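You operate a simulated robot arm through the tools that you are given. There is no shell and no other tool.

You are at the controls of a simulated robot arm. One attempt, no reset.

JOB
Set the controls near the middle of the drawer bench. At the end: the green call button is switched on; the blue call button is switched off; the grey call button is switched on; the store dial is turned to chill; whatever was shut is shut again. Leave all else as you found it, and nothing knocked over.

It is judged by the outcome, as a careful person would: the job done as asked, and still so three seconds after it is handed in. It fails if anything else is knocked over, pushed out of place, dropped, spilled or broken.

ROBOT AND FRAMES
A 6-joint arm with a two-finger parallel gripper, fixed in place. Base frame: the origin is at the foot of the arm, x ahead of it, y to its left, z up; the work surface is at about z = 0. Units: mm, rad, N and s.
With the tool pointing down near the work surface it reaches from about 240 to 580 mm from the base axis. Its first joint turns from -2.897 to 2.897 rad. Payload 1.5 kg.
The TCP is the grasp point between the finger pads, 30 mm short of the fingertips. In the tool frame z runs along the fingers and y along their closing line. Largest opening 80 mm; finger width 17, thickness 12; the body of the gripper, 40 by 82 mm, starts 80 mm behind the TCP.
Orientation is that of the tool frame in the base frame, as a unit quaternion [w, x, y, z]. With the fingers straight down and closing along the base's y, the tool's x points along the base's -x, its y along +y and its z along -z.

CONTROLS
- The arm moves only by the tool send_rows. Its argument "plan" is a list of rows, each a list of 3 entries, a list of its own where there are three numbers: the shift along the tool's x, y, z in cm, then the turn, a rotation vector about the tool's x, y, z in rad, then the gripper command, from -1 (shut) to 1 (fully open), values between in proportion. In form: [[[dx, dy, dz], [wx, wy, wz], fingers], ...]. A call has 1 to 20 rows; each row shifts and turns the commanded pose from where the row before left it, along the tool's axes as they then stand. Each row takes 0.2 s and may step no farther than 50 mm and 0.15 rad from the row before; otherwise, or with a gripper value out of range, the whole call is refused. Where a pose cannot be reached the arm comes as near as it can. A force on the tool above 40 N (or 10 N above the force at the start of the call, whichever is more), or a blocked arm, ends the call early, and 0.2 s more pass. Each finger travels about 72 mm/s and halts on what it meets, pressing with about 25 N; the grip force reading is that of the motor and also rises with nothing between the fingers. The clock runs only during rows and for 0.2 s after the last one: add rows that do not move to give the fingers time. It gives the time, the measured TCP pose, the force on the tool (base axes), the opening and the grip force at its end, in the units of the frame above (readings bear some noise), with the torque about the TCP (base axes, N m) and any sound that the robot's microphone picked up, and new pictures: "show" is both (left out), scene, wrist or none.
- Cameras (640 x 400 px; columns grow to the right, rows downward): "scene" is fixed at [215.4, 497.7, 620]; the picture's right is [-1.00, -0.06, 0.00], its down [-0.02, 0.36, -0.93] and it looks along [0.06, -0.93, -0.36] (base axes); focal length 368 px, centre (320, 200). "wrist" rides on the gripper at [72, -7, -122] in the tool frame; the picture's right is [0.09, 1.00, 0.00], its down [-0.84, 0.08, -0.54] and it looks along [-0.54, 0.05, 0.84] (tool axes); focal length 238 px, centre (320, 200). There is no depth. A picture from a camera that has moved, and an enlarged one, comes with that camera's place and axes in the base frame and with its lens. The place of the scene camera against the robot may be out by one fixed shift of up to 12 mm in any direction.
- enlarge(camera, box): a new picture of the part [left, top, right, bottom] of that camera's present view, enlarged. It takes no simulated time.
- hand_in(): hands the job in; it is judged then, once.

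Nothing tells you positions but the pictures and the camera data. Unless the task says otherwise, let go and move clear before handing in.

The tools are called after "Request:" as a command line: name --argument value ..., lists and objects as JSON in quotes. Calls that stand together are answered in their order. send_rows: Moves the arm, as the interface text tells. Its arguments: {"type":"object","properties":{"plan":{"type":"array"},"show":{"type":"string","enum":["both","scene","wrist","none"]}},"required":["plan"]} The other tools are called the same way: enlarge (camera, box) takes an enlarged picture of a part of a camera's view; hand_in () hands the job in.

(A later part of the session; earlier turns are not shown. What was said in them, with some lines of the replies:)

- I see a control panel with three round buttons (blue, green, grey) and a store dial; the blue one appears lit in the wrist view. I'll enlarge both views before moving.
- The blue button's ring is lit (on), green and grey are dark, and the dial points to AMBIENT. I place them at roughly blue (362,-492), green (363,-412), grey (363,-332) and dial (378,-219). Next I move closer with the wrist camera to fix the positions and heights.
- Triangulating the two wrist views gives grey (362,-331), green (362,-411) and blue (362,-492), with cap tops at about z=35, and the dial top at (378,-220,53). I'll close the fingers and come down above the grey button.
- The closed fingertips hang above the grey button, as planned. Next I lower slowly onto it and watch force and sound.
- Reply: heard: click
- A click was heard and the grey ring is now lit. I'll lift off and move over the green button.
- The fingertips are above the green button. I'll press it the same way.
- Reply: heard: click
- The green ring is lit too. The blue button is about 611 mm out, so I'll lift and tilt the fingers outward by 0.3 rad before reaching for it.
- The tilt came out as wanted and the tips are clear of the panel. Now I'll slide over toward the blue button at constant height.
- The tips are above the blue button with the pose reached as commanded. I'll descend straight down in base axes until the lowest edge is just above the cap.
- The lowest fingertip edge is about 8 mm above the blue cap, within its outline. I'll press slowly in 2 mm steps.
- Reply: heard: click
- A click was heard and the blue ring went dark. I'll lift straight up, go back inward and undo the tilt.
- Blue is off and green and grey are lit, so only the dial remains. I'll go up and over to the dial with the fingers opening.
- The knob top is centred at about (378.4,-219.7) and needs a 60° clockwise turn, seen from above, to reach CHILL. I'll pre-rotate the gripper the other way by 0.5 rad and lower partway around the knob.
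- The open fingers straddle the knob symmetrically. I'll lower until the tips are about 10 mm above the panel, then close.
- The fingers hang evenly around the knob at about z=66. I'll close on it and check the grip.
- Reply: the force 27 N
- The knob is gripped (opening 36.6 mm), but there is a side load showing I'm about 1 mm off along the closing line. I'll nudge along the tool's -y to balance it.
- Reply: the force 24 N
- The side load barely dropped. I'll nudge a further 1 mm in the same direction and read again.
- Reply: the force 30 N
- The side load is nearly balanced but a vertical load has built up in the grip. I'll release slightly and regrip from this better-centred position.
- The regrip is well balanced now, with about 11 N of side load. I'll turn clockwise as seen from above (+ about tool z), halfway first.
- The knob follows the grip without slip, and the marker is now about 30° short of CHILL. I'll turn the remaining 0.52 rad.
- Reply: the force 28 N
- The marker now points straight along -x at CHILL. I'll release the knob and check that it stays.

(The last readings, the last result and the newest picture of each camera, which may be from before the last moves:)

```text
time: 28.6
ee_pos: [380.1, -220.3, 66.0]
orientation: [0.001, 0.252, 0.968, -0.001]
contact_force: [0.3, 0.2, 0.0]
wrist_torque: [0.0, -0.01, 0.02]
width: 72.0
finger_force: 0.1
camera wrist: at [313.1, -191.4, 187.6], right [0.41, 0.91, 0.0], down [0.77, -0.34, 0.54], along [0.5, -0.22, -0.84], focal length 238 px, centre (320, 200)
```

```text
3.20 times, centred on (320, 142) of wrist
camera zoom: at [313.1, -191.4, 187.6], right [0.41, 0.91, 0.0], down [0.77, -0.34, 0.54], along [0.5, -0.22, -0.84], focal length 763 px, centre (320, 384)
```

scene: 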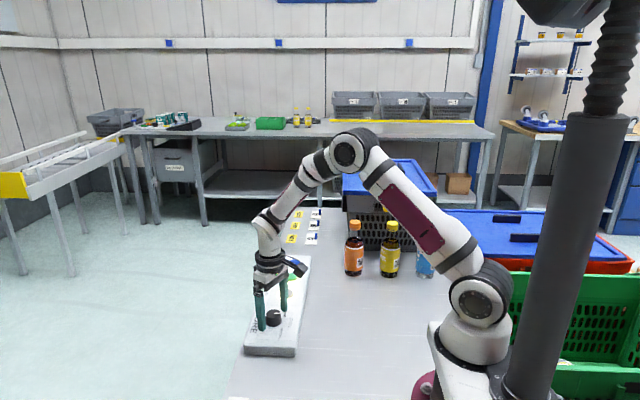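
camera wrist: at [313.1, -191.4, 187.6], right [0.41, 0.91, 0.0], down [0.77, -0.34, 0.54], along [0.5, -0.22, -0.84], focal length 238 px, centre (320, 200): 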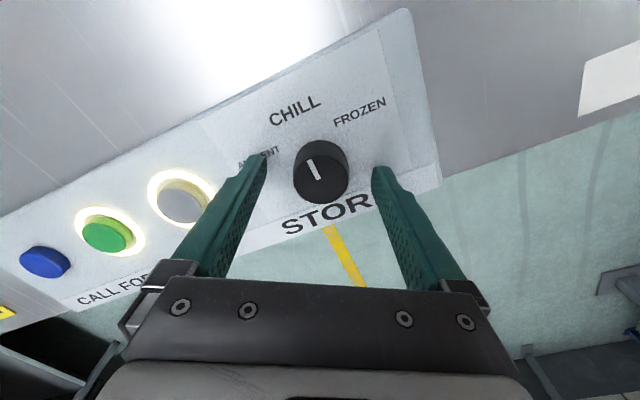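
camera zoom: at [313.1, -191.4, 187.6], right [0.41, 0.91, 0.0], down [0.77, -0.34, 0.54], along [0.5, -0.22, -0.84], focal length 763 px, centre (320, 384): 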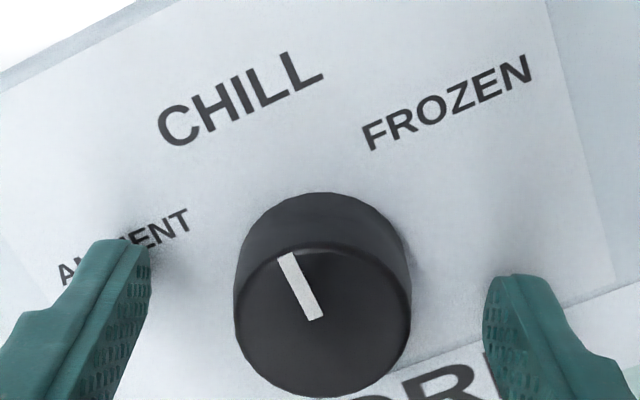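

The dial stays on CHILL after release. I'll lift straight up, rotate the wrist back and retreat toward the start pose to check everything.

Request:
send_rows --plan '[[[0, 0, -1.5], [0, 0, 0], 0.8], [[0, 0, -2.5], [0, 0, 0], 0.8], [[0, 0, -3.0], [0, 0, 0], 0.8], [[0, 0, -3.0], [0, 0, -0.13], 1], [[0, 0, -3.0], [0, 0, -0.13], 1], [[0, 0, -3.0], [0, 0, -0.13], 1], [[0, 0, -3.0], [0, 0, -0.12], 1], [[2.2, -0.25, -2.0], [0, 0, 0], 1], [[2.2, -0.25, -2.0], [0, 0, 0], 1], [[2.2, -0.25, -2.0], [0, 0, 0], 1], [[2.2, -0.25, -2.0], [0, 0, 0], 1], [[2.2, -0.25, -1.8], [0, 0, 0], 1], [[0, 0, 0], [0, 0, 0], 1]]'

Request:
enlarge --camera "wrist" --box '[130, 90, 380, 200]'

Request:
enlarge --camera "scene" --box '[220, 200, 460, 370]'

```text
time: 31.4
ee_pos: [268.0, -232.7, 352.9]
orientation: [0.001, 0.001, 1.0, 0.0]
contact_force: [-0.3, 0.8, 0.1]
wrist_torque: [-0.04, 0.04, -0.01]
width: 79.7
finger_force: 0.2
camera wrist: at [197.0, -239.2, 475.9], right [-0.09, 1.0, 0.0], down [0.84, 0.08, 0.54], along [0.54, 0.05, -0.84], focal length 238 px, centre (320, 200)
```

scene: 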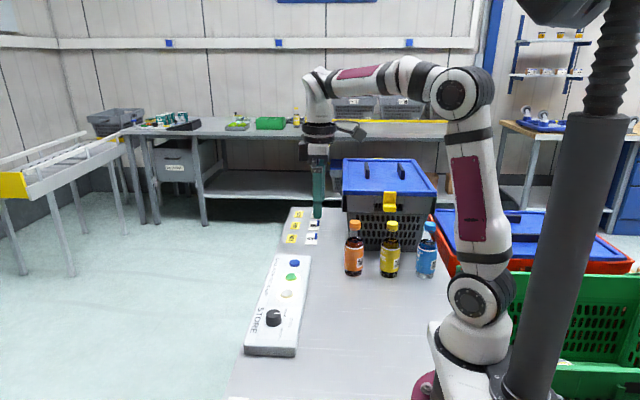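
wrist: 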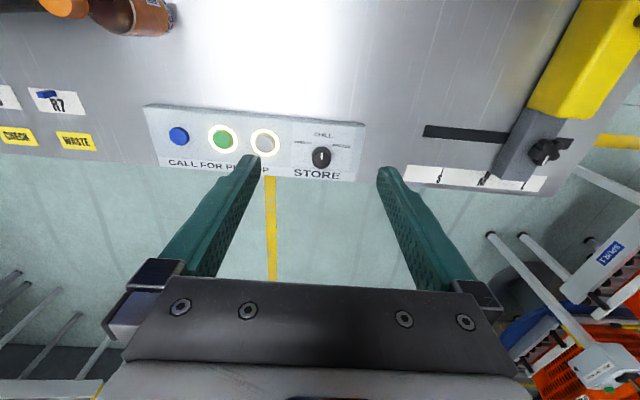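

```text
2.56 times, centred on (255, 145) of wrist
camera zoom: at [197.0, -239.2, 475.9], right [-0.09, 1.0, 0.0], down [0.84, 0.08, 0.54], along [0.54, 0.05, -0.84], focal length 610 px, centre (486, 341)
```

zoom: 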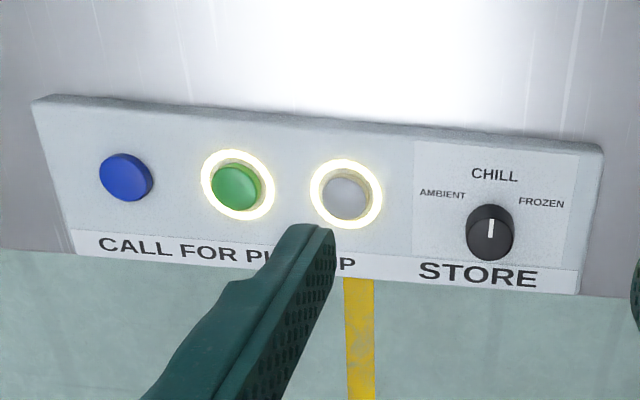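

```text
2.35 times, centred on (340, 285) of scene
camera zoom: at [215.4, 497.7, 620.0], right [-1.0, -0.06, 0.0], down [-0.02, 0.36, -0.93], along [0.06, -0.93, -0.36], focal length 866 px, centre (273, 0)
```

zoom: 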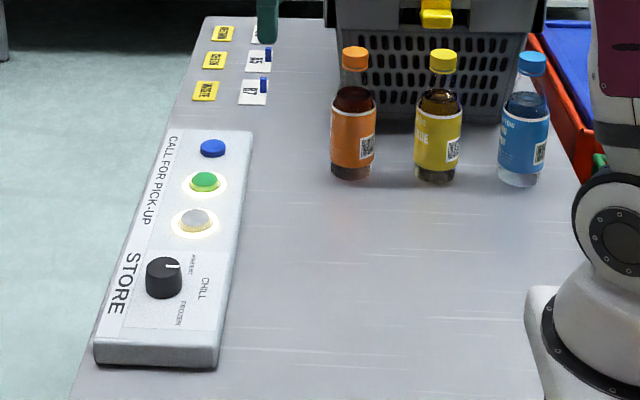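

Green and grey are lit, blue is dark, and the dial points to CHILL. The panel, bottles and boxes look unmoved, and the arm is clear and back at its start pose, so I'm handing in.

Request:
hand_in

```text
The job is handed in.
```

The controls are set as asked, and I've handed the job in. No result has come back yet.

- **Buttons:** the green and grey call buttons are on, with their rings lit. The blue one is off, with its ring dark. Each press gave one click.
- **Store dial:** it is turned from AMBIENT to CHILL, and it stayed there after I let go.
- **Everything else:** the panel, bottles and boxes look unmoved in the final pictures. I opened nothing, so there was nothing to shut again. The arm is back at its start pose with the gripper open and empty.

The dial gave no click as it turned, so I judged its position from the marker, which points within about 2° of CHILL.
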